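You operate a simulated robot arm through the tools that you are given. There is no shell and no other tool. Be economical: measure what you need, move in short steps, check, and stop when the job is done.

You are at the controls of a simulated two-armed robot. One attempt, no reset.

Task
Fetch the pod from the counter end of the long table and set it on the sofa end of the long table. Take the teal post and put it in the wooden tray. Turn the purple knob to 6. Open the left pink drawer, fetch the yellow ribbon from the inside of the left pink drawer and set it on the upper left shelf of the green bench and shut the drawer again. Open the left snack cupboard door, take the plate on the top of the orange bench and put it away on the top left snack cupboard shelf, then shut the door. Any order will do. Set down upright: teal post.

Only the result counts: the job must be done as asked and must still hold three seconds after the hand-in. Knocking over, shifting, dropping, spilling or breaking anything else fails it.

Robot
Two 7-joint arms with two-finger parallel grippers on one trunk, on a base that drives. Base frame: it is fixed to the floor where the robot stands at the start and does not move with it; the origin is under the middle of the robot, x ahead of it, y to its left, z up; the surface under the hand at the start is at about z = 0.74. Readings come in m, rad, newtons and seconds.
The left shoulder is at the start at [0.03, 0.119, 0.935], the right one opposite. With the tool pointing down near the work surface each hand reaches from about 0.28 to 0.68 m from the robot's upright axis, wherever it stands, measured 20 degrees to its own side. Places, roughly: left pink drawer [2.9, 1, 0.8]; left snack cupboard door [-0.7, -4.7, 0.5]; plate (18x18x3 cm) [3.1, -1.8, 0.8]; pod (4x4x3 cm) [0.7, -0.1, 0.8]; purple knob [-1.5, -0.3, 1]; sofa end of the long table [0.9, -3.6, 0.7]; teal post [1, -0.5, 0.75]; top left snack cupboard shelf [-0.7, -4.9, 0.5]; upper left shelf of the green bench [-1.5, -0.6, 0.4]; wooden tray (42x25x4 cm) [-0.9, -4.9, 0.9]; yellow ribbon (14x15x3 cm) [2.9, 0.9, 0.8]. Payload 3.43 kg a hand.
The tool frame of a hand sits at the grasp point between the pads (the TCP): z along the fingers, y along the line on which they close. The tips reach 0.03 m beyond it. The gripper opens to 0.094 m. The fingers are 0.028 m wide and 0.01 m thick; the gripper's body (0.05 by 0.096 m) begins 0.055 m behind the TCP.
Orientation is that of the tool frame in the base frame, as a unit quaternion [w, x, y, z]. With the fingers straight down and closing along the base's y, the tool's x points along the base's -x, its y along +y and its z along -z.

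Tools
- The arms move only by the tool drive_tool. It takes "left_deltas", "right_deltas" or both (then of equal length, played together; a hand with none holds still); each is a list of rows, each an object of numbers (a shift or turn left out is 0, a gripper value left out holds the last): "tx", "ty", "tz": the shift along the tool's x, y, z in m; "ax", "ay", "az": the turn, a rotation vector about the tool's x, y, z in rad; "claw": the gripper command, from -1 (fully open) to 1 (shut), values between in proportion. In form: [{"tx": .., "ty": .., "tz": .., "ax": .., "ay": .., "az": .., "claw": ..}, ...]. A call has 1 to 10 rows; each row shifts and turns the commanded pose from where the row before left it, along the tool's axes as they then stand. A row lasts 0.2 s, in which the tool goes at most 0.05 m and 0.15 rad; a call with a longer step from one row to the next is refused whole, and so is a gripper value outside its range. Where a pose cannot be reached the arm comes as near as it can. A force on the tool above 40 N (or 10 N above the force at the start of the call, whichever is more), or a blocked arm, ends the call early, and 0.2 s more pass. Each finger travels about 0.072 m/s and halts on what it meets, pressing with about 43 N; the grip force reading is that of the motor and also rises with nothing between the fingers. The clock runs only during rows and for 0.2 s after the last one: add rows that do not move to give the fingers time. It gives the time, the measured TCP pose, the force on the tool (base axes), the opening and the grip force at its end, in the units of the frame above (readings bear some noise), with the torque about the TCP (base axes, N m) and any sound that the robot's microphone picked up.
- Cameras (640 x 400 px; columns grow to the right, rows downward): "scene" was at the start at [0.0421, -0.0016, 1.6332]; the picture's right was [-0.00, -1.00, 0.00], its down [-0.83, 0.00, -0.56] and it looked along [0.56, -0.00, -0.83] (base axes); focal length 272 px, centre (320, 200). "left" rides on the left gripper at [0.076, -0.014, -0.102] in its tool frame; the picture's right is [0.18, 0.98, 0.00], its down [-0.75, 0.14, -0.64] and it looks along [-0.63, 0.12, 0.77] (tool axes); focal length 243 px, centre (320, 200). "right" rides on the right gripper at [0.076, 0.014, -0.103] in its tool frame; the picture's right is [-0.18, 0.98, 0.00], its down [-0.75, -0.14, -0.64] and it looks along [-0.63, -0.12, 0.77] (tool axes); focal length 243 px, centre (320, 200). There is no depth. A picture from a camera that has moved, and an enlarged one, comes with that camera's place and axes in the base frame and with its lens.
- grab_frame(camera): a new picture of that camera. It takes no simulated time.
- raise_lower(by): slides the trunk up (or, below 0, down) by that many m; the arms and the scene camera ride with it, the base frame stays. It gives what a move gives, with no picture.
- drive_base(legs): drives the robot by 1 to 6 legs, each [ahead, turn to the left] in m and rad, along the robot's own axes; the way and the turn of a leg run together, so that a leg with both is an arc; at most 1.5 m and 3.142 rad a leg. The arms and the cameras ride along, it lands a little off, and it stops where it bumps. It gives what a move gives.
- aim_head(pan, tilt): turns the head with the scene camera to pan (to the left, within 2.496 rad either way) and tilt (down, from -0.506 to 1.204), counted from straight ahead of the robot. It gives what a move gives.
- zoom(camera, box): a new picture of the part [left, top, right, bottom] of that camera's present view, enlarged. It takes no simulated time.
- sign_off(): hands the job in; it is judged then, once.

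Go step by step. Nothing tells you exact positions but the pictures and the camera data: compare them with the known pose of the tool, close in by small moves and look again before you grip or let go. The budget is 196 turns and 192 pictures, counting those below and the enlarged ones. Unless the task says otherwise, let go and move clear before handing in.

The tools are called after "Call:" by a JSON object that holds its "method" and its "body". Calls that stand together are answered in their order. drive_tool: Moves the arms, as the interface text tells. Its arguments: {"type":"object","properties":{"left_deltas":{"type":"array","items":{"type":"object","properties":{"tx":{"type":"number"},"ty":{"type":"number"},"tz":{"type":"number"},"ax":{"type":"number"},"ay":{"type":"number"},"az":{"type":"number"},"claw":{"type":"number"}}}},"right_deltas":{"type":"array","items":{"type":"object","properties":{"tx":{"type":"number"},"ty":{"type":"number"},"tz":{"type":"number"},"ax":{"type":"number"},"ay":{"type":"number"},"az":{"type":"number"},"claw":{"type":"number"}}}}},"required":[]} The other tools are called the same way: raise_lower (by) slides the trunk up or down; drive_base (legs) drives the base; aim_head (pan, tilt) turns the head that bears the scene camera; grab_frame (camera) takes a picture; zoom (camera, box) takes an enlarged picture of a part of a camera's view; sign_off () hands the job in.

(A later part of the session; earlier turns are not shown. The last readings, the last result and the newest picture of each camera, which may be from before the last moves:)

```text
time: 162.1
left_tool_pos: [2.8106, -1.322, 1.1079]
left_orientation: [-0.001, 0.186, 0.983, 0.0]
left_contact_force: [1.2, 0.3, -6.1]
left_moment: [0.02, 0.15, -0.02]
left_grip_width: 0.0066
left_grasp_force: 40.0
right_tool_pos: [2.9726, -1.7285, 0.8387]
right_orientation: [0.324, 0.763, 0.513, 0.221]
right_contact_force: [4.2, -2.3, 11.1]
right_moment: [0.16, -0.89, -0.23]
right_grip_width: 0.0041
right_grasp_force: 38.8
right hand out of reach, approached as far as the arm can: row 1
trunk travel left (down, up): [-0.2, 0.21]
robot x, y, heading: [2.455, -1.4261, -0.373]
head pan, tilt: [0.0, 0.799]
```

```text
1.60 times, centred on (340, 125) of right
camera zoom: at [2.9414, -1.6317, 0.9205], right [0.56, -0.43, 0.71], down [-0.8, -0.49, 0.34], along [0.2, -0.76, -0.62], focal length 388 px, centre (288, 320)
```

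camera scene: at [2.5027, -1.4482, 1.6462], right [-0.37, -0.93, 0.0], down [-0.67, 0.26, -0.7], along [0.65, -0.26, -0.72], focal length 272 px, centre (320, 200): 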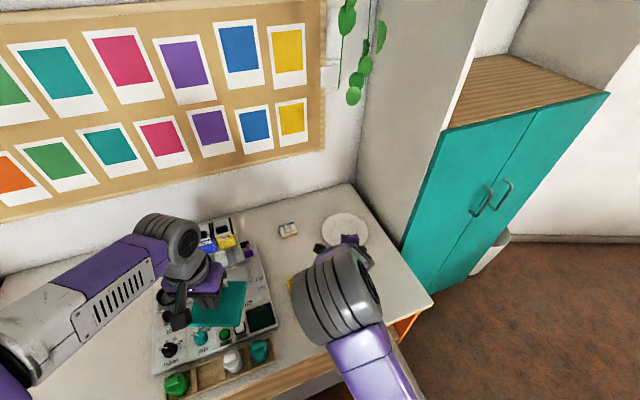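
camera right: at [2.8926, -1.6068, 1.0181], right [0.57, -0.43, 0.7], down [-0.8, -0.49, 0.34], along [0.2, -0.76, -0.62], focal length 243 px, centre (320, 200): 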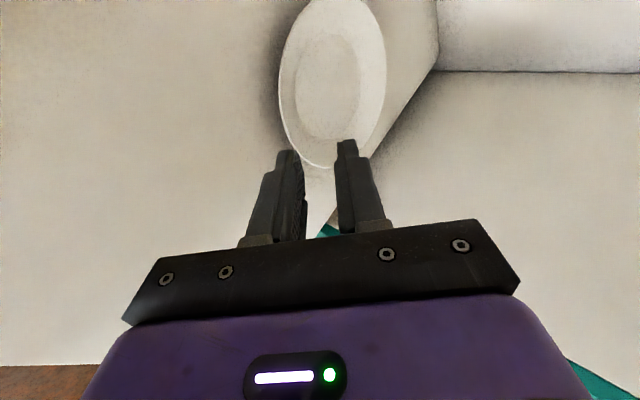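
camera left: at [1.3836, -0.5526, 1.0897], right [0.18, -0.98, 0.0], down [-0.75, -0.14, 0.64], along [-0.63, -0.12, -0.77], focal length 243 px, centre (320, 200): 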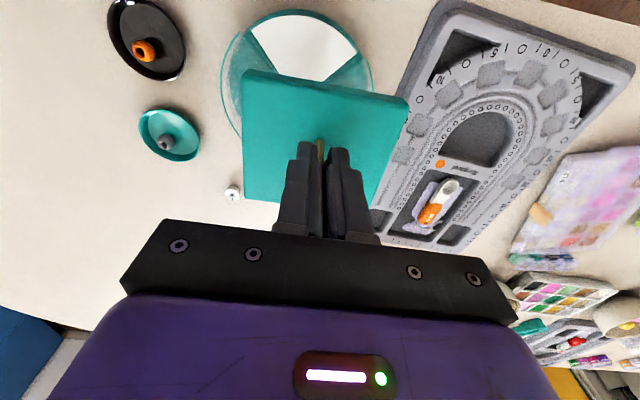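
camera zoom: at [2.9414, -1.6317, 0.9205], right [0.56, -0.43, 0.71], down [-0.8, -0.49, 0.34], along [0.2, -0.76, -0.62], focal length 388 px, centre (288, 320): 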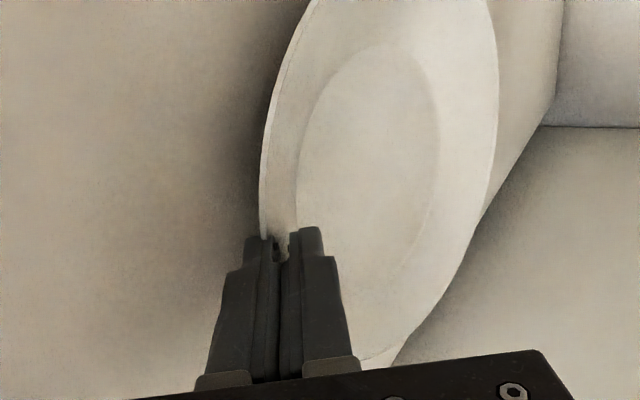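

The rim is held (4 mm). I'll lift straight up a little and check.

Call:
{"method": "drive_tool", "body": {"right_deltas": [{"ty": 0.0144, "tz": -0.014}, {"ty": 0.0144, "tz": -0.014}, {"ty": 0.02, "tz": -0.0195}, {}]}}

Call:
{"method": "grab_frame", "body": {"camera": "right"}}

Call:
{"method": "zoom", "body": {"camera": "scene", "box": [260, 160, 440, 300]}}

```text
time: 163.1
left_tool_pos: [2.8111, -1.3231, 1.1076]
left_orientation: [-0.001, 0.187, 0.982, 0.0]
left_contact_force: [1.1, -0.1, -5.6]
left_moment: [0.04, 0.07, -0.01]
left_grip_width: 0.0063
left_grasp_force: 40.7
right_tool_pos: [2.9732, -1.7279, 0.9049]
right_orientation: [0.322, 0.764, 0.515, 0.217]
right_contact_force: [-0.4, -0.5, -2.0]
right_moment: [0.04, 0.16, -0.03]
right_grip_width: 0.0029
right_grasp_force: 38.1
trunk travel left (down, up): [-0.2, 0.21]
robot x, y, heading: [2.4518, -1.4283, -0.371]
head pan, tilt: [0.0, 0.799]
```

```text
133 pictures are left
camera right: at [2.9431, -1.6322, 0.9879], right [0.57, -0.43, 0.7], down [-0.8, -0.49, 0.35], along [0.2, -0.76, -0.62], focal length 243 px, centre (320, 200)
```

right: 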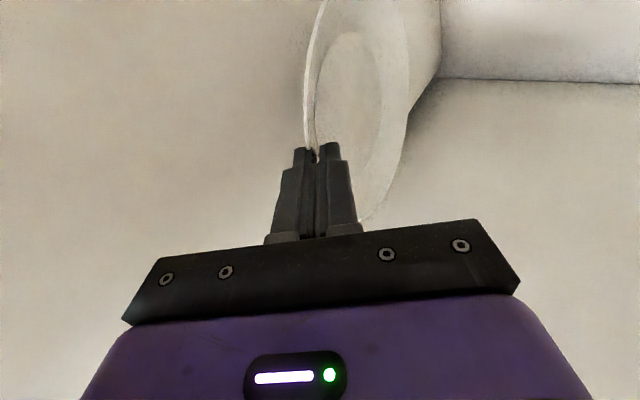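

```text
2.86 times, centred on (350, 230) of scene
camera zoom: at [2.5016, -1.4475, 1.6462], right [-0.37, -0.93, 0.0], down [-0.67, 0.26, -0.7], along [0.65, -0.26, -0.72], focal length 776 px, centre (234, 114)
```

zoom: 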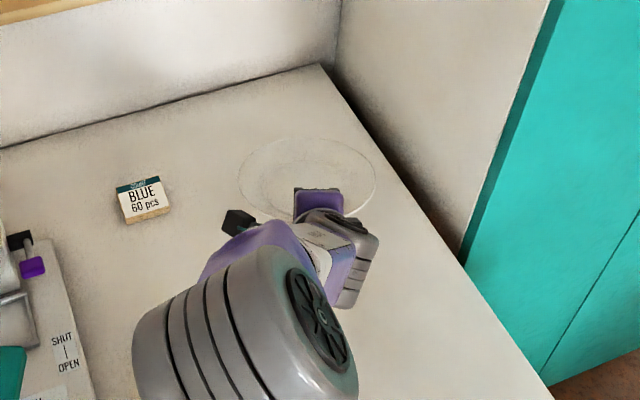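

The plate is lifted and steady. I'll raise further and pull back.

Call:
{"method": "drive_tool", "body": {"right_deltas": [{"ty": 0.0287, "tz": -0.028}, {"ty": 0.0287, "tz": -0.028}, {"ty": 0.0287, "tz": -0.028}, {"ty": -0.0245, "tz": -0.025}, {"ty": -0.0245, "tz": -0.025}, {"ty": -0.0245, "tz": -0.025}, {"ty": -0.0245, "tz": -0.025}, {}]}}

Call:
{"method": "drive_base", "body": {"legs": [[-0.25, 0]]}}

Call:
{"method": "grab_frame", "body": {"camera": "scene"}}

Call:
{"method": "grab_frame", "body": {"camera": "right"}}

```text
time: 164.9
left_tool_pos: [2.8113, -1.3209, 1.1065]
left_orientation: [-0.001, 0.187, 0.982, 0.0]
left_contact_force: [-0.3, 0.1, -5.6]
left_moment: [0.05, 0.1, -0.01]
left_grip_width: 0.0066
left_grasp_force: 40.9
right_tool_pos: [2.8381, -1.6781, 1.0202]
right_orientation: [0.322, 0.764, 0.514, 0.218]
right_contact_force: [0.3, 0.0, -1.7]
right_moment: [0.06, 0.16, 0.0]
right_grip_width: 0.0027
right_grasp_force: 36.9
right hand out of reach, approached as far as the arm can: row 3
trunk travel left (down, up): [-0.2, 0.21]
robot x, y, heading: [2.4533, -1.4257, -0.374]
head pan, tilt: [0.0, 0.799]
```

```text
time: 166.8
left_tool_pos: [2.5702, -1.2272, 1.1069]
left_orientation: [-0.001, 0.182, 0.983, 0.0]
left_contact_force: [0.4, -0.1, -4.8]
left_moment: [0.04, 0.09, -0.01]
left_grip_width: 0.0066
left_grasp_force: 41.2
right_tool_pos: [2.6012, -1.5815, 1.0214]
right_orientation: [0.32, 0.762, 0.518, 0.22]
right_contact_force: [0.4, 0.0, -2.6]
right_moment: [0.08, 0.16, 0.02]
right_grip_width: 0.0029
right_grasp_force: 37.2
trunk travel left (down, up): [-0.2, 0.21]
robot x, y, heading: [2.2163, -1.3371, -0.373]
head pan, tilt: [0.0, 0.799]
```

```text
131 pictures are left
camera scene: at [2.2628, -1.3543, 1.6463], right [-0.36, -0.93, 0.0], down [-0.67, 0.26, -0.7], along [0.65, -0.25, -0.72], focal length 272 px, centre (320, 200)
```

scene: 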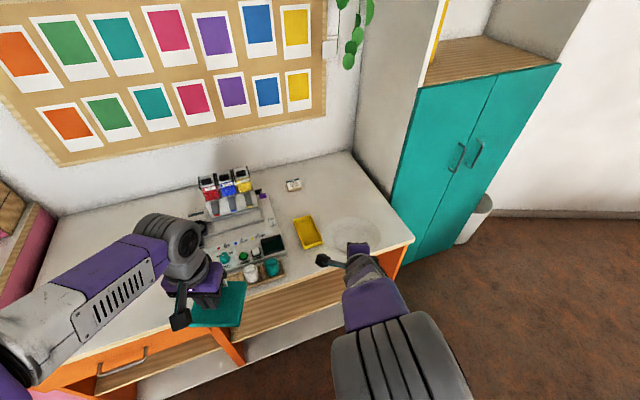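

```text
130 pictures are left
camera right: at [2.5709, -1.4853, 1.1037], right [0.57, -0.43, 0.7], down [-0.8, -0.5, 0.34], along [0.2, -0.76, -0.62], focal length 243 px, centre (320, 200)
```

right: 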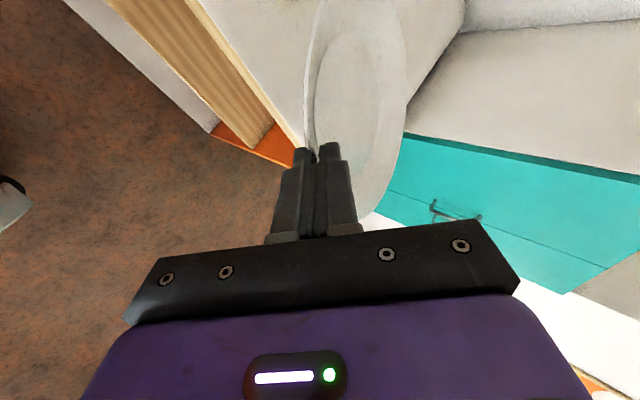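

The plate is held securely. The route to the cupboard goes back around the counter end. I'll tuck the plate slightly and drive the first part.

Call:
{"method": "drive_tool", "body": {"right_deltas": [{"ty": -0.0245, "tz": -0.025}, {"ty": -0.0245, "tz": -0.025}, {"ty": 0.0287, "tz": -0.028}, {"ty": 0.0287, "tz": -0.028}, {}]}}

Call:
{"method": "drive_base", "body": {"legs": [[0, 2.036], [1.2, 0], [1.1, 0]]}}

Call:
{"method": "grab_frame", "body": {"camera": "scene"}}

```text
time: 168.0
left_tool_pos: [2.5729, -1.2265, 1.1072]
left_orientation: [-0.001, 0.183, 0.983, 0.0]
left_contact_force: [-0.3, -0.2, -4.8]
left_moment: [0.01, 0.08, -0.03]
left_grip_width: 0.0064
left_grasp_force: 40.5
right_tool_pos: [2.5466, -1.5554, 1.104]
right_orientation: [0.32, 0.762, 0.518, 0.22]
right_contact_force: [1.0, 0.4, -2.1]
right_moment: [0.07, 0.16, 0.0]
right_grip_width: 0.0026
right_grasp_force: 37.4
right hand out of reach, approached as far as the arm can: row 2
trunk travel left (down, up): [-0.2, 0.21]
robot x, y, heading: [2.2162, -1.3361, -0.37]
head pan, tilt: [0.0, 0.799]
```

```text
time: 184.2
left_tool_pos: [1.8105, 1.2437, 1.1074]
left_orientation: [0.0, 0.73, -0.683, 0.001]
left_contact_force: [-0.2, 0.2, -5.0]
left_moment: [-0.12, 0.01, -0.02]
left_grip_width: 0.0066
left_grasp_force: 40.3
right_tool_pos: [2.119, 1.3607, 1.104]
right_orientation: [-0.012, -0.025, 0.921, 0.389]
right_contact_force: [0.1, 0.6, -1.2]
right_moment: [-0.14, 0.02, -0.04]
right_grip_width: 0.0027
right_grasp_force: 37.6
trunk travel left (down, up): [-0.2, 0.21]
robot x, y, heading: [2.0623, 0.969, 1.638]
head pan, tilt: [0.0, 0.799]
```

```text
129 pictures are left
camera scene: at [2.0555, 1.0156, 1.6463], right [1.0, 0.07, 0.0], down [0.05, -0.72, -0.7], along [-0.05, 0.7, -0.72], focal length 272 px, centre (320, 200)
```

scene: 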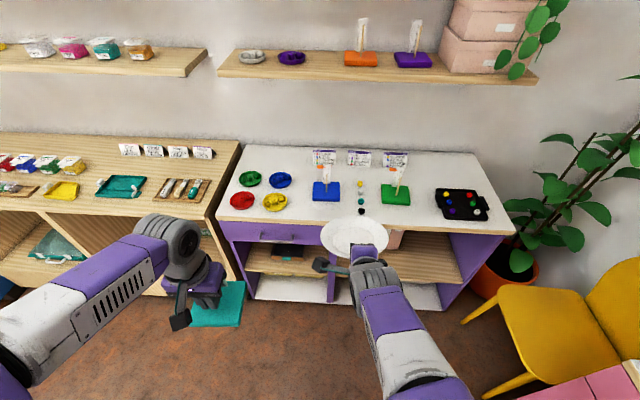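

Call:
{"method": "drive_base", "body": {"legs": [[0, 1.52], [1.2, 0], [1.1, 0], [0, 1.571]]}}

Call:
{"method": "aim_head", "body": {"pan": 0, "tilt": 0.5}}

Call:
{"method": "grab_frame", "body": {"camera": "scene"}}

```text
time: 203.1
left_tool_pos: [0.0105, 0.5411, 1.1071]
left_orientation: [-0.001, 0.681, 0.732, 0.002]
left_contact_force: [0.3, -0.2, -5.7]
left_moment: [0.11, -0.01, 0.01]
left_grip_width: 0.0064
left_grasp_force: 40.6
right_tool_pos: [-0.298, 0.4238, 1.1034]
right_orientation: [0.39, 0.92, 0.029, 0.014]
right_contact_force: [-0.2, 0.4, -1.3]
right_moment: [0.19, -0.01, 0.01]
right_grip_width: 0.003
right_grasp_force: 37.4
trunk travel left (down, up): [-0.2, 0.21]
robot x, y, heading: [-0.2388, 0.8189, -1.499]
head pan, tilt: [0.0, 0.799]
```

```text
time: 203.9
left_tool_pos: [0.009, 0.5405, 1.1056]
left_orientation: [0.0, 0.682, 0.731, 0.0]
left_contact_force: [-0.5, 0.0, -6.4]
left_moment: [0.1, 0.03, -0.02]
left_grip_width: 0.0064
left_grasp_force: 40.9
right_tool_pos: [-0.2982, 0.4246, 1.1042]
right_orientation: [0.389, 0.921, 0.027, 0.014]
right_contact_force: [0.5, 0.0, -2.7]
right_moment: [0.17, -0.07, -0.02]
right_grip_width: 0.0027
right_grasp_force: 37.6
trunk travel left (down, up): [-0.2, 0.21]
robot x, y, heading: [-0.2398, 0.8164, -1.499]
head pan, tilt: [0.0, 0.499]
```

```text
128 pictures are left
camera scene: at [-0.2337, 0.7557, 1.6722], right [-1.0, -0.07, 0.0], down [-0.03, 0.48, -0.88], along [0.06, -0.88, -0.48], focal length 272 px, centre (320, 200)
```

scene: 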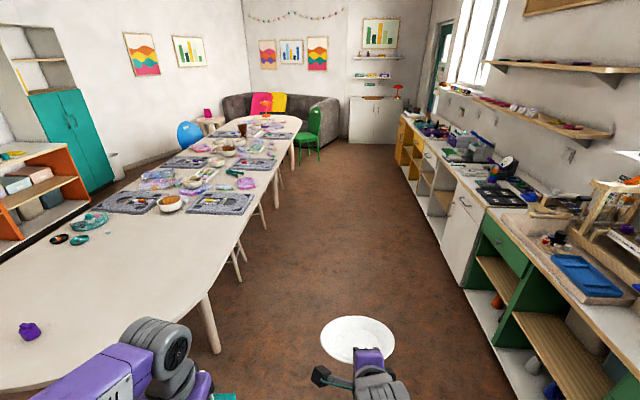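

The corridor is clear. I'll drive down toward the white snack cupboard.

Call:
{"method": "drive_base", "body": {"legs": [[0, -0.145], [1.4, 0], [1.4, 0], [1.2, 0]]}}

Call:
{"method": "grab_frame", "body": {"camera": "scene"}}

```text
time: 223.8
left_tool_pos: [-0.4989, -3.4852, 1.1066]
left_orientation: [-0.002, 0.76, 0.65, 0.001]
left_contact_force: [-0.2, 0.1, -5.5]
left_moment: [0.14, -0.02, -0.03]
left_grip_width: 0.0062
left_grasp_force: 40.7
right_tool_pos: [-0.825, -3.5326, 1.1035]
right_orientation: [0.388, 0.918, -0.076, -0.03]
right_contact_force: [0.2, -0.5, -1.5]
right_moment: [0.15, -0.05, -0.05]
right_grip_width: 0.0036
right_grasp_force: 38.1
trunk travel left (down, up): [-0.2, 0.21]
robot x, y, heading: [-0.679, -3.1592, -1.729]
head pan, tilt: [0.0, 0.499]
```

```text
127 pictures are left
camera scene: at [-0.6882, -3.223, 1.6722], right [-0.99, 0.15, 0.0], down [0.07, 0.47, -0.88], along [-0.14, -0.87, -0.48], focal length 272 px, centre (320, 200)
```

scene: 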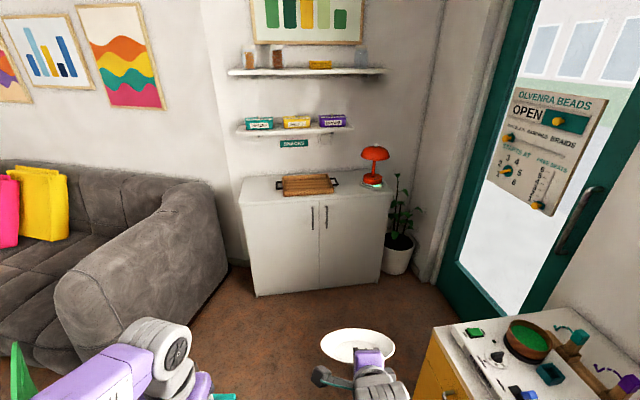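

The tray is on top of the white cupboard at about (-0.87, -4.93), and the left door handle is at x≈-0.87, z 0.60–0.78. I'll raise the plate above lamp height, drive in, and look again.

Call:
{"method": "drive_tool", "body": {"right_deltas": [{"ty": 0.0287, "tz": -0.028}, {"ty": 0.0287, "tz": -0.028}, {"ty": 0.0287, "tz": -0.028}, {}]}}

Call:
{"method": "drive_base", "body": {"legs": [[0, 0.158], [0.93, 0], [0, -0.9], [0.36, 0], [0, 0.9]]}}

Call:
{"method": "aim_head", "body": {"pan": 0, "tilt": 0.8}}

Call:
{"method": "grab_frame", "body": {"camera": "scene"}}

```text
time: 224.8
left_tool_pos: [-0.4984, -3.487, 1.108]
left_orientation: [0.0, 0.76, 0.65, 0.002]
left_contact_force: [-0.3, -0.9, -5.3]
left_moment: [0.15, 0.02, 0.0]
left_grip_width: 0.0062
left_grasp_force: 40.4
right_tool_pos: [-0.8238, -3.5304, 1.2266]
right_orientation: [0.387, 0.918, -0.076, -0.03]
right_contact_force: [-1.8, 1.2, -1.5]
right_moment: [0.15, -0.04, 0.0]
right_grip_width: 0.003
right_grasp_force: 38.0
trunk travel left (down, up): [-0.2, 0.21]
robot x, y, heading: [-0.6808, -3.1633, -1.727]
head pan, tilt: [0.0, 0.499]
```

```text
time: 236.9
left_tool_pos: [-0.7559, -4.621, 1.1065]
left_orientation: [0.0, 0.711, 0.703, 0.001]
left_contact_force: [-0.3, -0.2, -5.2]
left_moment: [0.08, -0.04, 0.04]
left_grip_width: 0.0065
left_grasp_force: 40.6
right_tool_pos: [-1.0704, -4.7111, 1.2261]
right_orientation: [0.389, 0.921, -0.011, -0.003]
right_contact_force: [-0.5, 0.2, -1.7]
right_moment: [0.12, 0.01, 0.04]
right_grip_width: 0.0019
right_grasp_force: 37.3
trunk travel left (down, up): [-0.2, 0.21]
robot x, y, heading: [-0.9757, -4.3268, -1.581]
head pan, tilt: [0.0, 0.499]
```

```text
time: 237.7
left_tool_pos: [-0.7552, -4.621, 1.1066]
left_orientation: [-0.001, 0.712, 0.703, 0.002]
left_contact_force: [-0.5, -0.1, -6.2]
left_moment: [0.12, 0.01, -0.02]
left_grip_width: 0.0063
left_grasp_force: 40.4
right_tool_pos: [-1.0697, -4.7121, 1.225]
right_orientation: [0.389, 0.921, -0.01, -0.002]
right_contact_force: [-1.7, 0.1, -1.4]
right_moment: [0.14, 0.01, -0.02]
right_grip_width: 0.0021
right_grasp_force: 36.4
trunk travel left (down, up): [-0.2, 0.21]
robot x, y, heading: [-0.9815, -4.323, -1.588]
head pan, tilt: [0.0, 0.799]
```

```text
126 pictures are left
camera scene: at [-0.9804, -4.3764, 1.6464], right [-1.0, 0.01, 0.0], down [0.01, 0.72, -0.7], along [-0.01, -0.7, -0.72], focal length 272 px, centre (320, 200)
```

scene: 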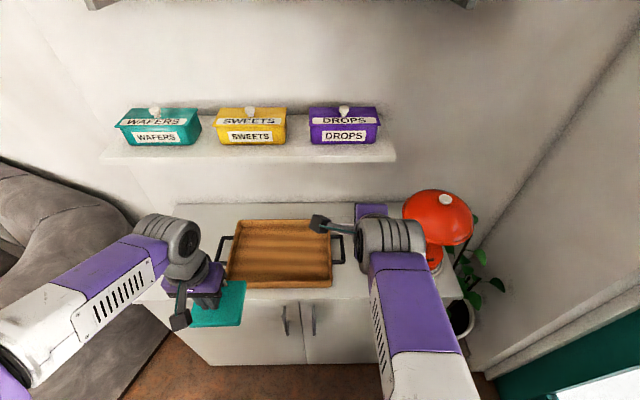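

Call:
{"method": "grab_frame", "body": {"camera": "right"}}

Call:
{"method": "zoom", "body": {"camera": "scene", "box": [210, 130, 450, 300]}}

```text
125 pictures are left
camera right: at [-0.9928, -4.6478, 1.3081], right [-0.2, -0.68, 0.7], down [-0.74, 0.57, 0.34], along [-0.64, -0.45, -0.62], focal length 243 px, centre (320, 200)
```

right: 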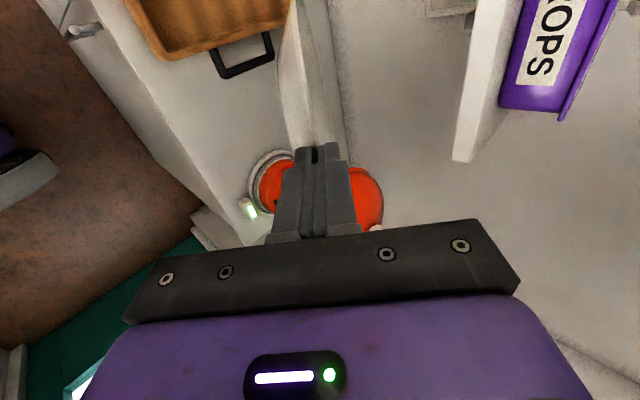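

```text
2.35 times, centred on (330, 215) of scene
camera zoom: at [-0.9804, -4.3764, 1.6464], right [-1.0, 0.01, 0.0], down [0.01, 0.72, -0.7], along [-0.01, -0.7, -0.72], focal length 639 px, centre (296, 165)
```

zoom: 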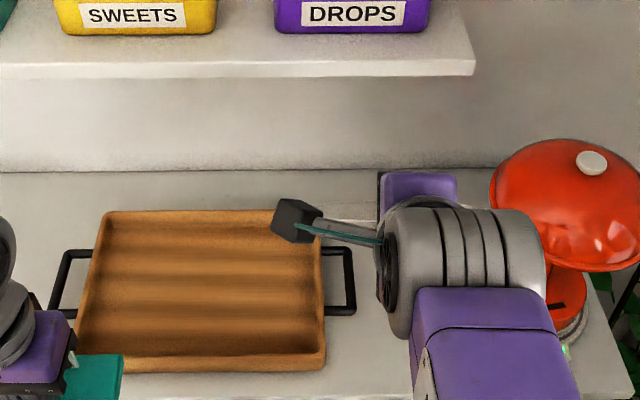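

Call:
{"method": "zoom", "body": {"camera": "right", "box": [220, 0, 460, 200]}}

Call:
{"method": "grab_frame", "body": {"camera": "left"}}

```text
2.00 times, centred on (340, 100) of right
camera zoom: at [-0.9928, -4.6478, 1.3081], right [-0.2, -0.68, 0.7], down [-0.74, 0.57, 0.34], along [-0.64, -0.45, -0.62], focal length 485 px, centre (280, 400)
```

zoom: 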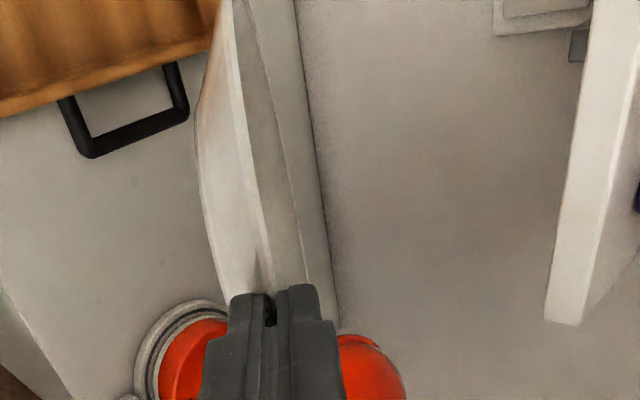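

```text
122 pictures are left
camera left: at [-0.7697, -4.5436, 1.21], right [0.99, 0.17, 0.0], down [0.13, -0.76, 0.64], along [0.11, -0.63, -0.77], focal length 243 px, centre (320, 200)
```

left: 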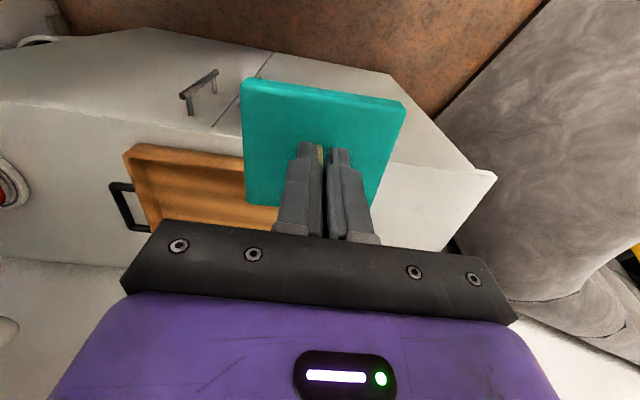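

The plate has drooped in the grip so it lies along the finger direction, but it's still held. I'll account for that. Now I'll place the post in the tray, lowering first and then going forward over the tray.

Call:
{"method": "drive_tool", "body": {"left_deltas": [{"tz": 0.035}, {"tz": 0.035, "ty": -0.02}, {"tx": -0.04, "ty": -0.02}, {"tx": -0.045, "ty": -0.02}, {"tx": -0.045, "ty": -0.015}, {"tx": -0.045}, {"tx": -0.045}, {}]}}

Call:
{"method": "grab_frame", "body": {"camera": "left"}}

Call:
{"method": "grab_frame", "body": {"camera": "scene"}}

```text
time: 239.5
left_tool_pos: [-0.8339, -4.8393, 1.036]
left_orientation: [-0.001, 0.712, 0.702, 0.003]
left_contact_force: [-0.4, 0.6, -5.9]
left_moment: [0.1, -0.03, 0.0]
left_grip_width: 0.0064
left_grasp_force: 41.1
right_tool_pos: [-1.0717, -4.7115, 1.2267]
right_orientation: [0.389, 0.921, -0.01, -0.002]
right_contact_force: [-0.3, 0.9, -2.1]
right_moment: [0.11, 0.02, 0.01]
right_grip_width: 0.002
right_grasp_force: 36.6
trunk travel left (down, up): [-0.2, 0.21]
robot x, y, heading: [-0.9799, -4.322, -1.584]
head pan, tilt: [0.0, 0.799]
```

```text
121 pictures are left
camera left: at [-0.8479, -4.7626, 1.1383], right [0.99, 0.17, 0.0], down [0.13, -0.76, 0.64], along [0.11, -0.63, -0.77], focal length 243 px, centre (320, 200)
```

left: 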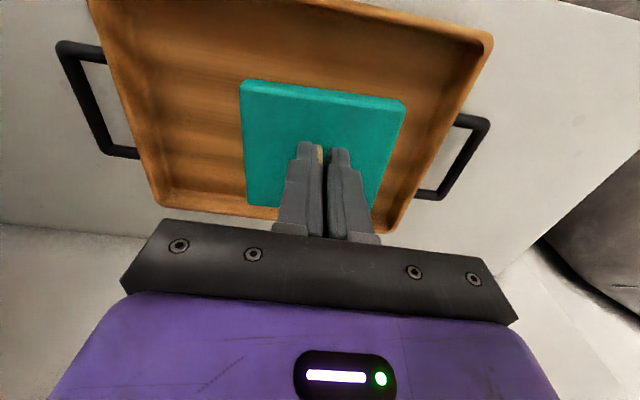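

```text
120 pictures are left
camera scene: at [-0.9802, -4.3753, 1.6464], right [-1.0, 0.01, 0.0], down [0.01, 0.72, -0.7], along [-0.01, -0.7, -0.72], focal length 272 px, centre (320, 200)
```

scene: 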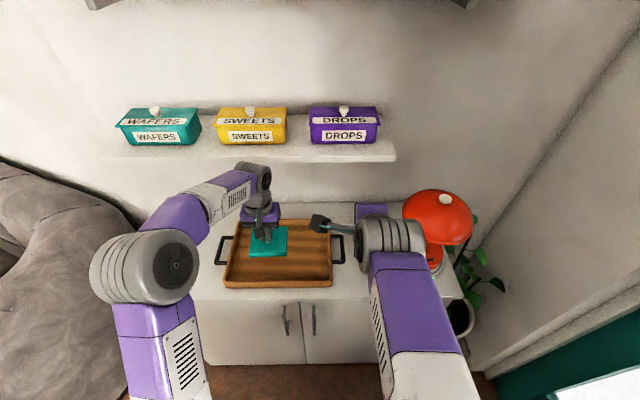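

The post is well over the tray. I'll lower gradually until contact.

Call:
{"method": "drive_tool", "body": {"left_deltas": [{"tz": 0.025}, {"tz": 0.015}, {"tz": 0.005}, {}]}}

Call:
{"method": "grab_frame", "body": {"camera": "left"}}

```text
time: 240.5
left_tool_pos: [-0.833, -4.8391, 0.9898]
left_orientation: [-0.001, 0.711, 0.703, 0.002]
left_contact_force: [-0.5, -0.6, -5.2]
left_moment: [0.11, 0.0, 0.01]
left_grip_width: 0.0066
left_grasp_force: 40.9
right_tool_pos: [-1.0705, -4.7122, 1.226]
right_orientation: [0.389, 0.921, -0.009, -0.003]
right_contact_force: [0.6, 0.2, -1.6]
right_moment: [0.16, -0.03, 0.03]
right_grip_width: 0.0019
right_grasp_force: 36.8
trunk travel left (down, up): [-0.2, 0.21]
robot x, y, heading: [-0.9839, -4.3244, -1.586]
head pan, tilt: [0.0, 0.799]
```

```text
119 pictures are left
camera left: at [-0.8475, -4.7621, 1.0936], right [0.99, 0.17, 0.0], down [0.13, -0.76, 0.64], along [0.11, -0.63, -0.77], focal length 243 px, centre (320, 200)
```

left: 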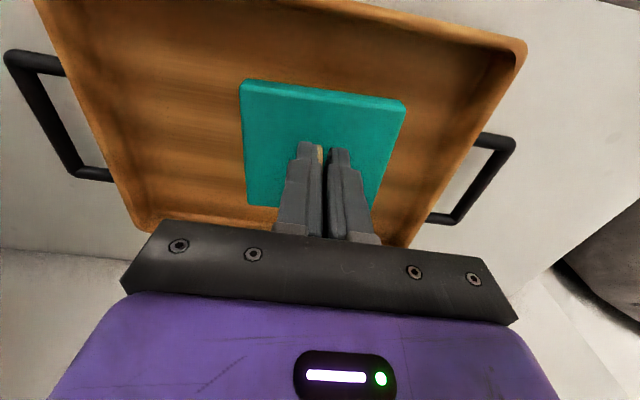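

Call:
{"method": "drive_tool", "body": {"left_deltas": [{"tz": 0.006}, {"tz": 0.004}, {"tz": 0.004}, {"tz": 0.004}, {}]}}

```text
time: 241.7
left_tool_pos: [-0.8343, -4.8395, 0.9717]
left_orientation: [-0.001, 0.712, 0.702, 0.001]
left_contact_force: [-0.2, 0.7, -6.0]
left_moment: [0.12, 0.0, -0.01]
left_grip_width: 0.0066
left_grasp_force: 40.9
right_tool_pos: [-1.07, -4.7133, 1.2253]
right_orientation: [0.389, 0.921, -0.01, -0.002]
right_contact_force: [-0.3, -1.1, -2.4]
right_moment: [0.13, 0.01, 0.0]
right_grip_width: 0.0018
right_grasp_force: 36.6
trunk travel left (down, up): [-0.2, 0.21]
robot x, y, heading: [-0.9824, -4.3297, -1.586]
head pan, tilt: [0.0, 0.799]
```

Call:
{"method": "drive_tool", "body": {"left_deltas": [{"tz": 0.004}, {"tz": 0.004}, {"tz": 0.003}, {}]}}

Call:
{"method": "grab_frame", "body": {"camera": "left"}}

```text
time: 242.7
left_tool_pos: [-0.8331, -4.8407, 0.9626]
left_orientation: [-0.001, 0.711, 0.703, 0.001]
left_contact_force: [0.0, -0.7, -5.9]
left_moment: [0.14, -0.01, -0.02]
left_grip_width: 0.0065
left_grasp_force: 40.2
right_tool_pos: [-1.0697, -4.711, 1.2257]
right_orientation: [0.389, 0.921, -0.01, -0.003]
right_contact_force: [-0.1, -0.7, -1.4]
right_moment: [0.15, 0.0, 0.0]
right_grip_width: 0.002
right_grasp_force: 37.0
trunk travel left (down, up): [-0.2, 0.21]
robot x, y, heading: [-0.9831, -4.3226, -1.586]
head pan, tilt: [0.0, 0.799]
```

```text
118 pictures are left
camera left: at [-0.8474, -4.763, 1.0654], right [0.99, 0.17, 0.0], down [0.13, -0.76, 0.64], along [0.11, -0.63, -0.77], focal length 243 px, centre (320, 200)
```

left: 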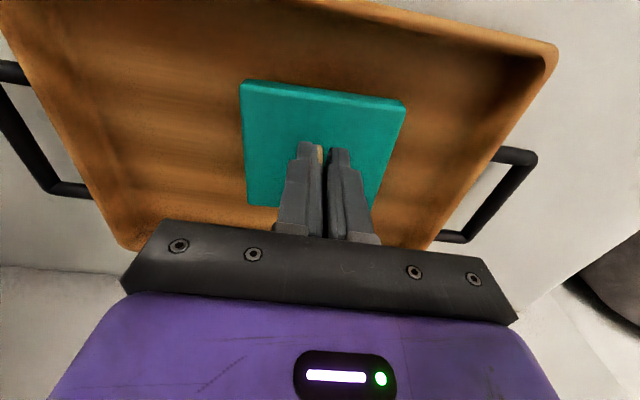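

Call:
{"method": "drive_tool", "body": {"left_deltas": [{"tz": 0.004}, {"tz": 0.004}, {"tz": 0.004}, {}]}}

Call:
{"method": "drive_tool", "body": {"left_deltas": [{"tz": 0.003}, {"tz": 0.003}, {}]}}

```text
time: 243.7
left_tool_pos: [-0.8321, -4.8399, 0.95]
left_orientation: [-0.001, 0.712, 0.702, 0.001]
left_contact_force: [-0.4, -0.3, -4.3]
left_moment: [0.15, -0.02, 0.02]
left_grip_width: 0.0065
left_grasp_force: 41.1
right_tool_pos: [-1.0704, -4.7111, 1.2259]
right_orientation: [0.389, 0.921, -0.01, -0.003]
right_contact_force: [0.4, -0.1, -2.3]
right_moment: [0.16, -0.02, -0.06]
right_grip_width: 0.0017
right_grasp_force: 36.4
trunk travel left (down, up): [-0.2, 0.21]
robot x, y, heading: [-0.9813, -4.325, -1.584]
head pan, tilt: [0.0, 0.799]
```

```text
time: 244.5
left_tool_pos: [-0.8343, -4.8395, 0.9443]
left_orientation: [-0.001, 0.711, 0.703, 0.001]
left_contact_force: [-0.7, 0.0, -2.2]
left_moment: [-0.09, 0.18, 0.01]
left_grip_width: 0.0062
left_grasp_force: 40.4
right_tool_pos: [-1.0702, -4.7128, 1.2256]
right_orientation: [0.389, 0.921, -0.011, -0.004]
right_contact_force: [-0.4, 0.1, -2.7]
right_moment: [0.13, 0.03, -0.02]
right_grip_width: 0.0014
right_grasp_force: 36.4
trunk travel left (down, up): [-0.2, 0.21]
robot x, y, heading: [-0.9826, -4.3246, -1.583]
head pan, tilt: [0.0, 0.799]
```

The post is seated. I'll release it now; the plate's grip width is creeping down, so I'll check that next.

Call:
{"method": "drive_tool", "body": {"left_deltas": [{"tz": 0.002}, {"claw": 0.7}, {"claw": 0.2}, {"claw": 0.2}, {"tz": -0.045}, {"tz": -0.045}]}}

Call:
{"method": "zoom", "body": {"camera": "right", "box": [220, 0, 460, 200]}}

Call:
{"method": "grab_frame", "body": {"camera": "left"}}

```text
time: 245.9
left_tool_pos: [-0.8341, -4.8406, 1.0304]
left_orientation: [-0.001, 0.712, 0.703, 0.002]
left_contact_force: [-1.0, 0.7, -0.5]
left_moment: [-0.02, 0.0, -0.01]
left_grip_width: 0.0378
left_grasp_force: 0.0
right_tool_pos: [-1.0693, -4.7121, 1.2251]
right_orientation: [0.389, 0.921, -0.01, -0.003]
right_contact_force: [-0.1, -0.5, -2.7]
right_moment: [0.09, -0.01, 0.01]
right_grip_width: 0.0015
right_grasp_force: 36.3
trunk travel left (down, up): [-0.2, 0.21]
robot x, y, heading: [-0.9789, -4.3218, -1.584]
head pan, tilt: [0.0, 0.799]
```

```text
2.00 times, centred on (340, 100) of right
camera zoom: at [-0.993, -4.6474, 1.3082], right [-0.2, -0.68, 0.7], down [-0.74, 0.57, 0.34], along [-0.64, -0.45, -0.62], focal length 485 px, centre (280, 400)
```

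zoom: 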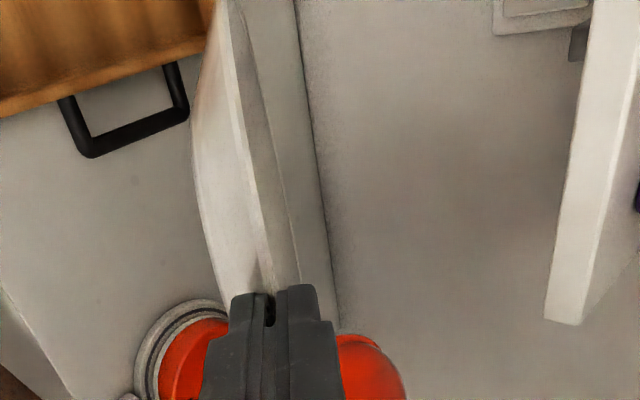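

```text
116 pictures are left
camera left: at [-0.8485, -4.7628, 1.1333], right [0.99, 0.17, 0.0], down [0.13, -0.76, 0.64], along [0.11, -0.63, -0.77], focal length 243 px, centre (320, 200)
```

left: 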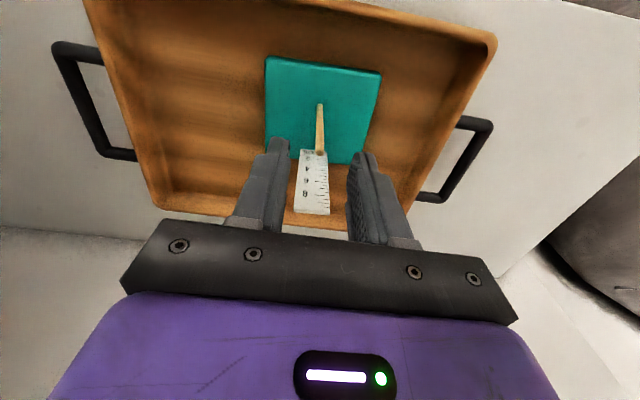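

The post stands upright in the tray. The plate probably touched the wall shelf and drooped. I'll let it hang torque-free by pointing the right hand down slowly, while lifting and retracting the left.

Call:
{"method": "drive_tool", "body": {"left_deltas": [{"tz": -0.04}, {"tz": -0.03}, {"tx": 0.04}, {"tx": 0.04}, {"tx": 0.04}, {"tx": 0.04}, {"tx": 0.04}, {}], "right_deltas": [{}, {"ax": 0.1}, {"ax": 0.11}, {"ax": 0.11}, {"ax": 0.11}, {"ax": 0.11}, {"ax": 0.11}, {"ax": 0.1}]}}

Call:
{"method": "grab_frame", "body": {"camera": "scene"}}

Call:
{"method": "grab_frame", "body": {"camera": "right"}}

```text
time: 247.7
left_tool_pos: [-0.8293, -4.6428, 1.1026]
left_orientation: [0.0, 0.711, 0.703, 0.002]
left_contact_force: [-0.8, -0.9, 0.7]
left_moment: [0.03, 0.02, -0.04]
left_grip_width: 0.0376
left_grasp_force: 0.1
right_tool_pos: [-1.0711, -4.713, 1.226]
right_orientation: [0.024, 1.0, -0.011, 0.002]
right_contact_force: [1.2, -0.2, -3.0]
right_moment: [0.04, 0.01, 0.01]
right_grip_width: 0.001
right_grasp_force: 35.6
trunk travel left (down, up): [-0.2, 0.21]
robot x, y, heading: [-0.9811, -4.3222, -1.587]
head pan, tilt: [0.0, 0.799]
```

```text
115 pictures are left
camera scene: at [-0.9807, -4.3779, 1.6462], right [-1.0, 0.01, 0.0], down [0.01, 0.72, -0.7], along [-0.01, -0.7, -0.72], focal length 272 px, centre (320, 200)
```

scene: 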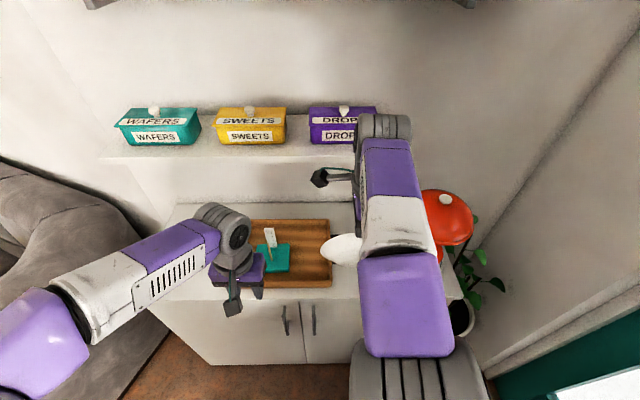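

```text
114 pictures are left
camera right: at [-0.9953, -4.7219, 1.3293], right [-0.21, -0.98, 0.04], down [-0.75, 0.19, 0.63], along [-0.63, 0.1, -0.77], focal length 243 px, centre (320, 200)
```

right: 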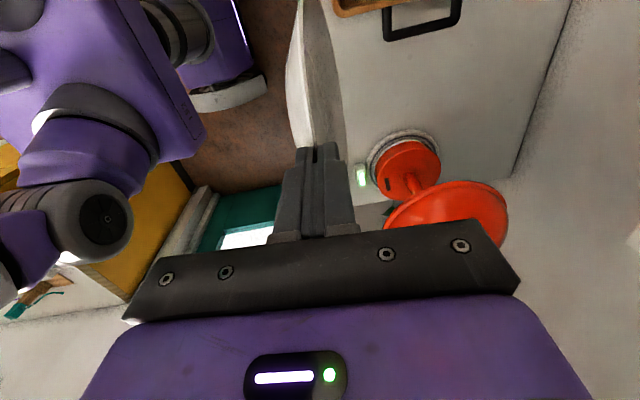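

The rim is slowly squeezing out of the right hand. I'll bring the left hand in from the side to hold the plate properly, rotating it to point right with fingers closing along y.

Call:
{"method": "drive_tool", "body": {"left_deltas": [{"ax": 0.073, "ay": 0.073, "az": -0.1042, "claw": -0.4}, {"ax": 0.073, "ay": 0.073, "az": -0.1042}, {"ax": 0.073, "ay": 0.073, "az": -0.1042}, {"ax": 0.073, "ay": 0.073, "az": -0.1042}, {"ax": 0.073, "ay": 0.073, "az": -0.1042}, {"ax": 0.073, "ay": 0.073, "az": -0.1042}, {"ax": 0.073, "ay": 0.073, "az": -0.1042}, {"ax": 0.073, "ay": 0.073, "az": -0.1042}, {"ax": 0.073, "ay": 0.073, "az": -0.1042}, {"ax": 0.073, "ay": 0.073, "az": -0.1042}]}}

Call:
{"method": "grab_frame", "body": {"camera": "scene"}}

```text
time: 249.9
left_tool_pos: [-0.8305, -4.6403, 1.1029]
left_orientation: [-0.472, 0.193, 0.86, 0.005]
left_contact_force: [0.5, -0.1, -0.3]
left_moment: [-0.04, 0.01, 0.01]
left_grip_width: 0.0659
left_grasp_force: 0.0
right_tool_pos: [-1.0709, -4.7125, 1.2261]
right_orientation: [0.024, 1.0, -0.01, 0.002]
right_contact_force: [0.2, 0.3, -3.0]
right_moment: [0.0, 0.0, 0.01]
right_grip_width: 0.0006
right_grasp_force: 35.4
trunk travel left (down, up): [-0.2, 0.21]
robot x, y, heading: [-0.9813, -4.3231, -1.584]
head pan, tilt: [0.0, 0.799]
```

```text
113 pictures are left
camera scene: at [-0.9803, -4.376, 1.6463], right [-1.0, 0.01, 0.0], down [0.01, 0.72, -0.7], along [-0.01, -0.7, -0.72], focal length 272 px, centre (320, 200)
```

scene: 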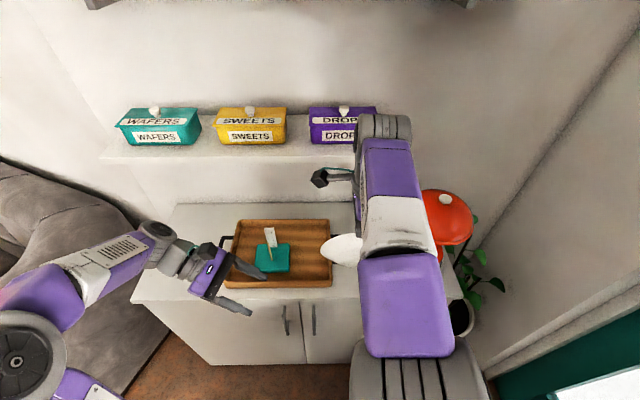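

Call:
{"method": "drive_tool", "body": {"left_deltas": [{"ax": 0.073, "ay": 0.073, "az": -0.1042, "tx": 0.0128, "ty": -0.025, "tz": -0.011}, {"ax": 0.073, "ay": 0.073, "az": -0.1042, "tx": 0.0128, "ty": -0.025, "tz": -0.011}, {"ax": 0.073, "ay": 0.073, "az": -0.1042, "tx": 0.0128, "ty": -0.025, "tz": -0.011}, {"tx": 0.0143, "tz": 0.0395}, {"tx": 0.0143, "tz": 0.0395}, {"tx": 0.0143, "tz": 0.0395}, {"tx": 0.0143, "tz": 0.0395, "claw": 0.2}, {"claw": 1}, {"claw": 1}, {"claw": 1}]}}

Call:
{"method": "grab_frame", "body": {"camera": "scene"}}

Call:
{"method": "grab_frame", "body": {"camera": "left"}}

```text
time: 252.1
left_tool_pos: [-1.0071, -4.7047, 1.1596]
left_orientation: [-0.573, 0.003, 0.819, 0.004]
left_contact_force: [-0.1, 0.0, 0.1]
left_moment: [0.03, -0.07, -0.02]
left_grip_width: 0.0072
left_grasp_force: 41.4
right_tool_pos: [-1.072, -4.7115, 1.227]
right_orientation: [0.025, 1.0, -0.012, 0.001]
right_contact_force: [-0.3, 0.9, 0.6]
right_moment: [-0.02, 0.01, -0.04]
right_grip_width: 0.0
right_grasp_force: 33.3
trunk travel left (down, up): [-0.2, 0.21]
robot x, y, heading: [-0.9835, -4.324, -1.584]
head pan, tilt: [0.0, 0.799]
```

```text
112 pictures are left
camera scene: at [-0.9804, -4.376, 1.6463], right [-1.0, 0.01, 0.0], down [0.01, 0.72, -0.7], along [-0.01, -0.7, -0.72], focal length 272 px, centre (320, 200)
```

scene: 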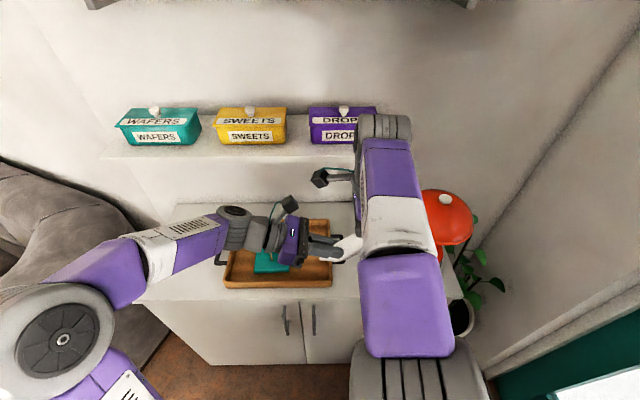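

```text
111 pictures are left
camera left: at [-0.937, -4.7184, 1.2673], right [-0.05, 0.98, 0.18], down [0.86, 0.13, -0.49], along [-0.5, 0.13, -0.85], focal length 243 px, centre (320, 200)
```

left: 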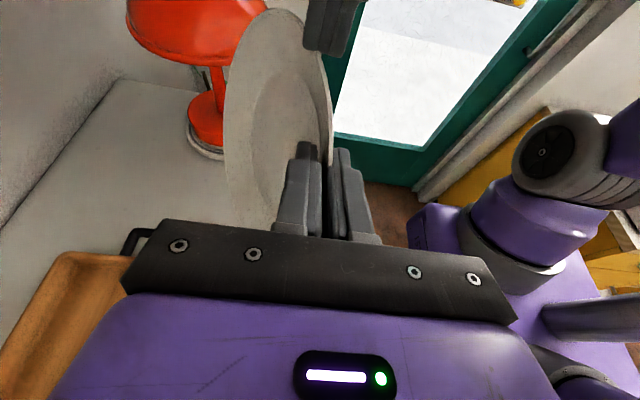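

The left hand caught the plate securely (deep grip, 7 mm) just as the right let go. I'll back up slightly, then look at the yellow bench for clearance.

Call:
{"method": "drive_base", "body": {"legs": [[-0.1, 0]]}}

Call:
{"method": "aim_head", "body": {"pan": -1.6, "tilt": 0.8}}

Call:
{"method": "grab_frame", "body": {"camera": "scene"}}

Call:
{"method": "grab_frame", "body": {"camera": "left"}}

```text
time: 253.3
left_tool_pos: [-1.0044, -4.6056, 1.161]
left_orientation: [-0.574, 0.005, 0.819, 0.004]
left_contact_force: [0.1, -0.8, -0.2]
left_moment: [0.02, -0.13, 0.0]
left_grip_width: 0.0068
left_grasp_force: 41.2
right_tool_pos: [-1.07, -4.6128, 1.2262]
right_orientation: [0.025, 1.0, -0.01, 0.002]
right_contact_force: [0.7, 0.7, 0.2]
right_moment: [-0.03, -0.02, 0.0]
right_grip_width: 0.0001
right_grasp_force: 32.9
trunk travel left (down, up): [-0.2, 0.21]
robot x, y, heading: [-0.9836, -4.228, -1.582]
head pan, tilt: [0.0, 0.799]
```

```text
time: 254.9
left_tool_pos: [-1.0047, -4.6059, 1.1601]
left_orientation: [-0.574, 0.005, 0.819, 0.006]
left_contact_force: [0.3, 0.0, 0.2]
left_moment: [0.06, -0.12, 0.01]
left_grip_width: 0.007
left_grasp_force: 40.8
right_tool_pos: [-1.0694, -4.6137, 1.2269]
right_orientation: [0.025, 1.0, -0.011, 0.001]
right_contact_force: [-0.1, -0.2, -0.6]
right_moment: [0.02, 0.03, 0.0]
right_grip_width: 0.0003
right_grasp_force: 32.6
trunk travel left (down, up): [-0.2, 0.21]
robot x, y, heading: [-0.9805, -4.2232, -1.581]
head pan, tilt: [-1.6, 0.799]
```

```text
110 pictures are left
camera scene: at [-1.0589, -4.1939, 1.6463], right [0.04, 1.0, 0.0], down [0.72, -0.03, -0.7], along [-0.7, 0.03, -0.72], focal length 272 px, centre (320, 200)
```

scene: 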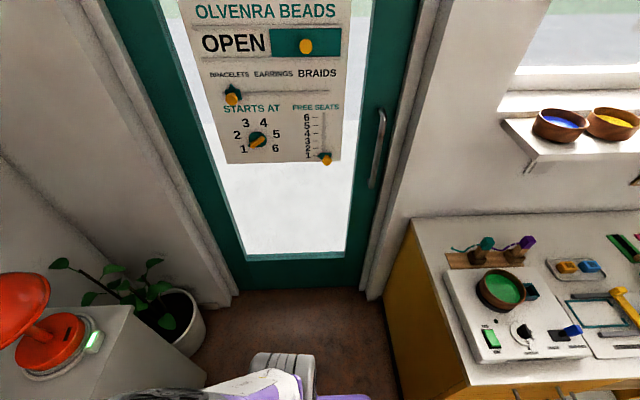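

```text
109 pictures are left
camera left: at [-0.9356, -4.6202, 1.2671], right [-0.05, 0.98, 0.18], down [0.86, 0.13, -0.49], along [-0.5, 0.13, -0.86], focal length 243 px, centre (320, 200)
```

left: 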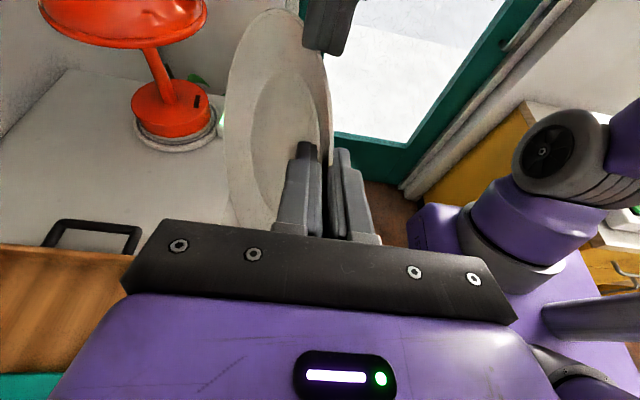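

The bench corner is at (-1.18, -3.82), so I have room here. I'll separate the arms, turning the left so the plate lies flat ahead of it and returning the right to a normal wrist roll.

Call:
{"method": "drive_tool", "body": {"left_deltas": [{"tx": -0.016, "tz": -0.044}, {"tx": -0.016, "tz": -0.044}, {"tx": -0.016, "tz": -0.044}, {"tx": -0.016, "tz": -0.044}, {"ax": 0.1042, "ay": -0.0731, "az": 0.0731}, {"ax": 0.1042, "ay": -0.0731, "az": 0.0731}, {"ax": 0.1042, "ay": -0.0731, "az": 0.0731}, {"ax": 0.1042, "ay": -0.0731, "az": 0.0731}, {"ax": 0.1042, "ay": -0.0731, "az": 0.0731}, {"ax": 0.1042, "ay": -0.0731, "az": 0.0731}], "right_deltas": [{"tx": -0.04}, {"tx": -0.04}, {"tx": -0.04}, {"az": -0.15}, {"az": -0.15}, {"az": -0.15}, {"az": -0.15}, {"az": -0.15}, {"az": -0.15}, {"az": -0.15}]}}

Call:
{"method": "drive_tool", "body": {"left_deltas": [{"ax": 0.1042, "ay": -0.0731, "az": 0.0731}, {"ax": 0.1042, "ay": -0.0731, "az": 0.0731}, {"ax": 0.1042, "ay": -0.0731, "az": 0.0731}, {"ax": 0.1042, "ay": -0.0731, "az": 0.0731}, {"ax": 0.1042, "ay": -0.0731, "az": 0.0731}, {"ax": 0.1042, "ay": -0.0731, "az": 0.0731}, {"ax": 0.1042, "ay": -0.0731, "az": 0.0731}, {}], "right_deltas": [{"az": -0.15}, {"az": -0.15}, {"az": -0.15}, {"az": -0.07}, {"claw": -0.4}, {}, {}, {}]}}

Call:
{"method": "aim_head", "body": {"pan": 0.1, "tilt": 0.8}}

Call:
{"method": "grab_frame", "body": {"camera": "scene"}}

Call:
{"method": "grab_frame", "body": {"camera": "left"}}

```text
time: 257.1
left_tool_pos: [-0.82, -4.6077, 1.1592]
left_orientation: [-0.346, 0.006, 0.863, -0.367]
left_contact_force: [1.0, -0.8, -2.7]
left_moment: [0.16, -0.06, 0.02]
left_grip_width: 0.0068
left_grasp_force: 41.1
right_tool_pos: [-1.19, -4.6106, 1.2268]
right_orientation: [0.022, 0.87, 0.493, -0.012]
right_contact_force: [-0.1, 0.8, -0.2]
right_moment: [-0.01, 0.0, 0.02]
right_grip_width: 0.0
right_grasp_force: 32.7
trunk travel left (down, up): [-0.2, 0.21]
robot x, y, heading: [-0.9822, -4.2252, -1.583]
head pan, tilt: [-1.6, 0.799]
```

```text
time: 258.9
left_tool_pos: [-0.8049, -4.6724, 1.2114]
left_orientation: [-0.002, 0.003, 0.708, -0.706]
left_contact_force: [0.0, 0.8, -2.3]
left_moment: [0.13, 0.03, -0.03]
left_grip_width: 0.0062
left_grasp_force: 40.2
left hand out of reach, approached as far as the arm can: row 3, 4, 5, 6, 7
right_tool_pos: [-1.1893, -4.6096, 1.2263]
right_orientation: [0.018, 0.715, 0.699, -0.018]
right_contact_force: [-1.2, 0.8, 0.4]
right_moment: [-0.01, 0.01, 0.0]
right_grip_width: 0.0658
right_grasp_force: 0.1
trunk travel left (down, up): [-0.2, 0.21]
robot x, y, heading: [-0.9775, -4.2237, -1.583]
head pan, tilt: [-1.6, 0.799]
```

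```text
time: 260.7
left_tool_pos: [-0.8056, -4.6738, 1.2109]
left_orientation: [-0.002, 0.003, 0.708, -0.706]
left_contact_force: [0.1, 0.9, -2.1]
left_moment: [0.17, 0.07, 0.0]
left_grip_width: 0.0061
left_grasp_force: 41.0
right_tool_pos: [-1.1898, -4.6107, 1.2257]
right_orientation: [0.018, 0.715, 0.699, -0.017]
right_contact_force: [-0.3, 1.0, 0.5]
right_moment: [-0.02, -0.01, -0.01]
right_grip_width: 0.0658
right_grasp_force: 0.0
trunk travel left (down, up): [-0.2, 0.21]
robot x, y, heading: [-0.9776, -4.2264, -1.584]
head pan, tilt: [0.099, 0.799]
```

```text
108 pictures are left
camera scene: at [-0.9712, -4.2776, 1.6463], right [-1.0, -0.09, 0.0], down [-0.06, 0.71, -0.7], along [0.06, -0.69, -0.72], focal length 272 px, centre (320, 200)
```

scene: 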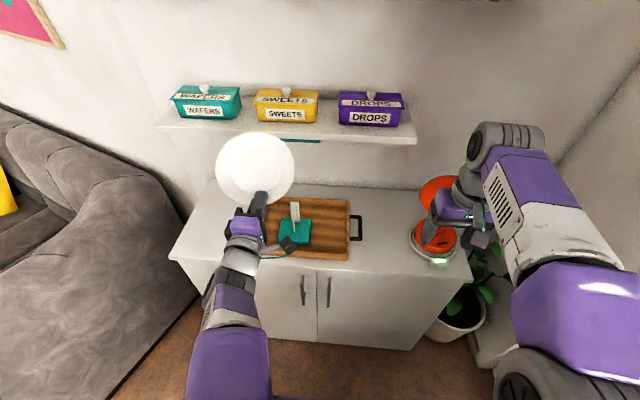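

```text
107 pictures are left
camera left: at [-0.8811, -4.5696, 1.2257], right [-0.18, 0.01, -0.98], down [0.76, 0.64, -0.14], along [0.62, -0.77, -0.12], focal length 243 px, centre (320, 200)
```

left: 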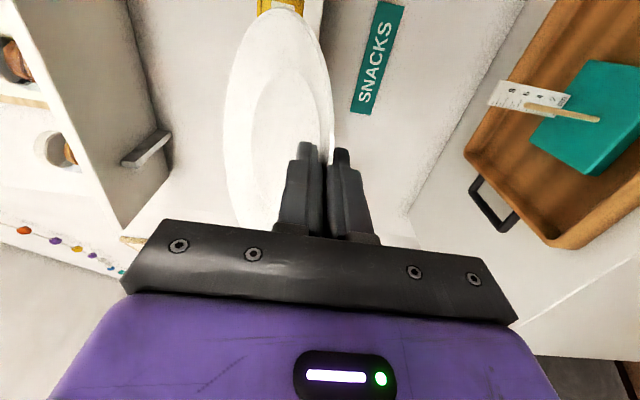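

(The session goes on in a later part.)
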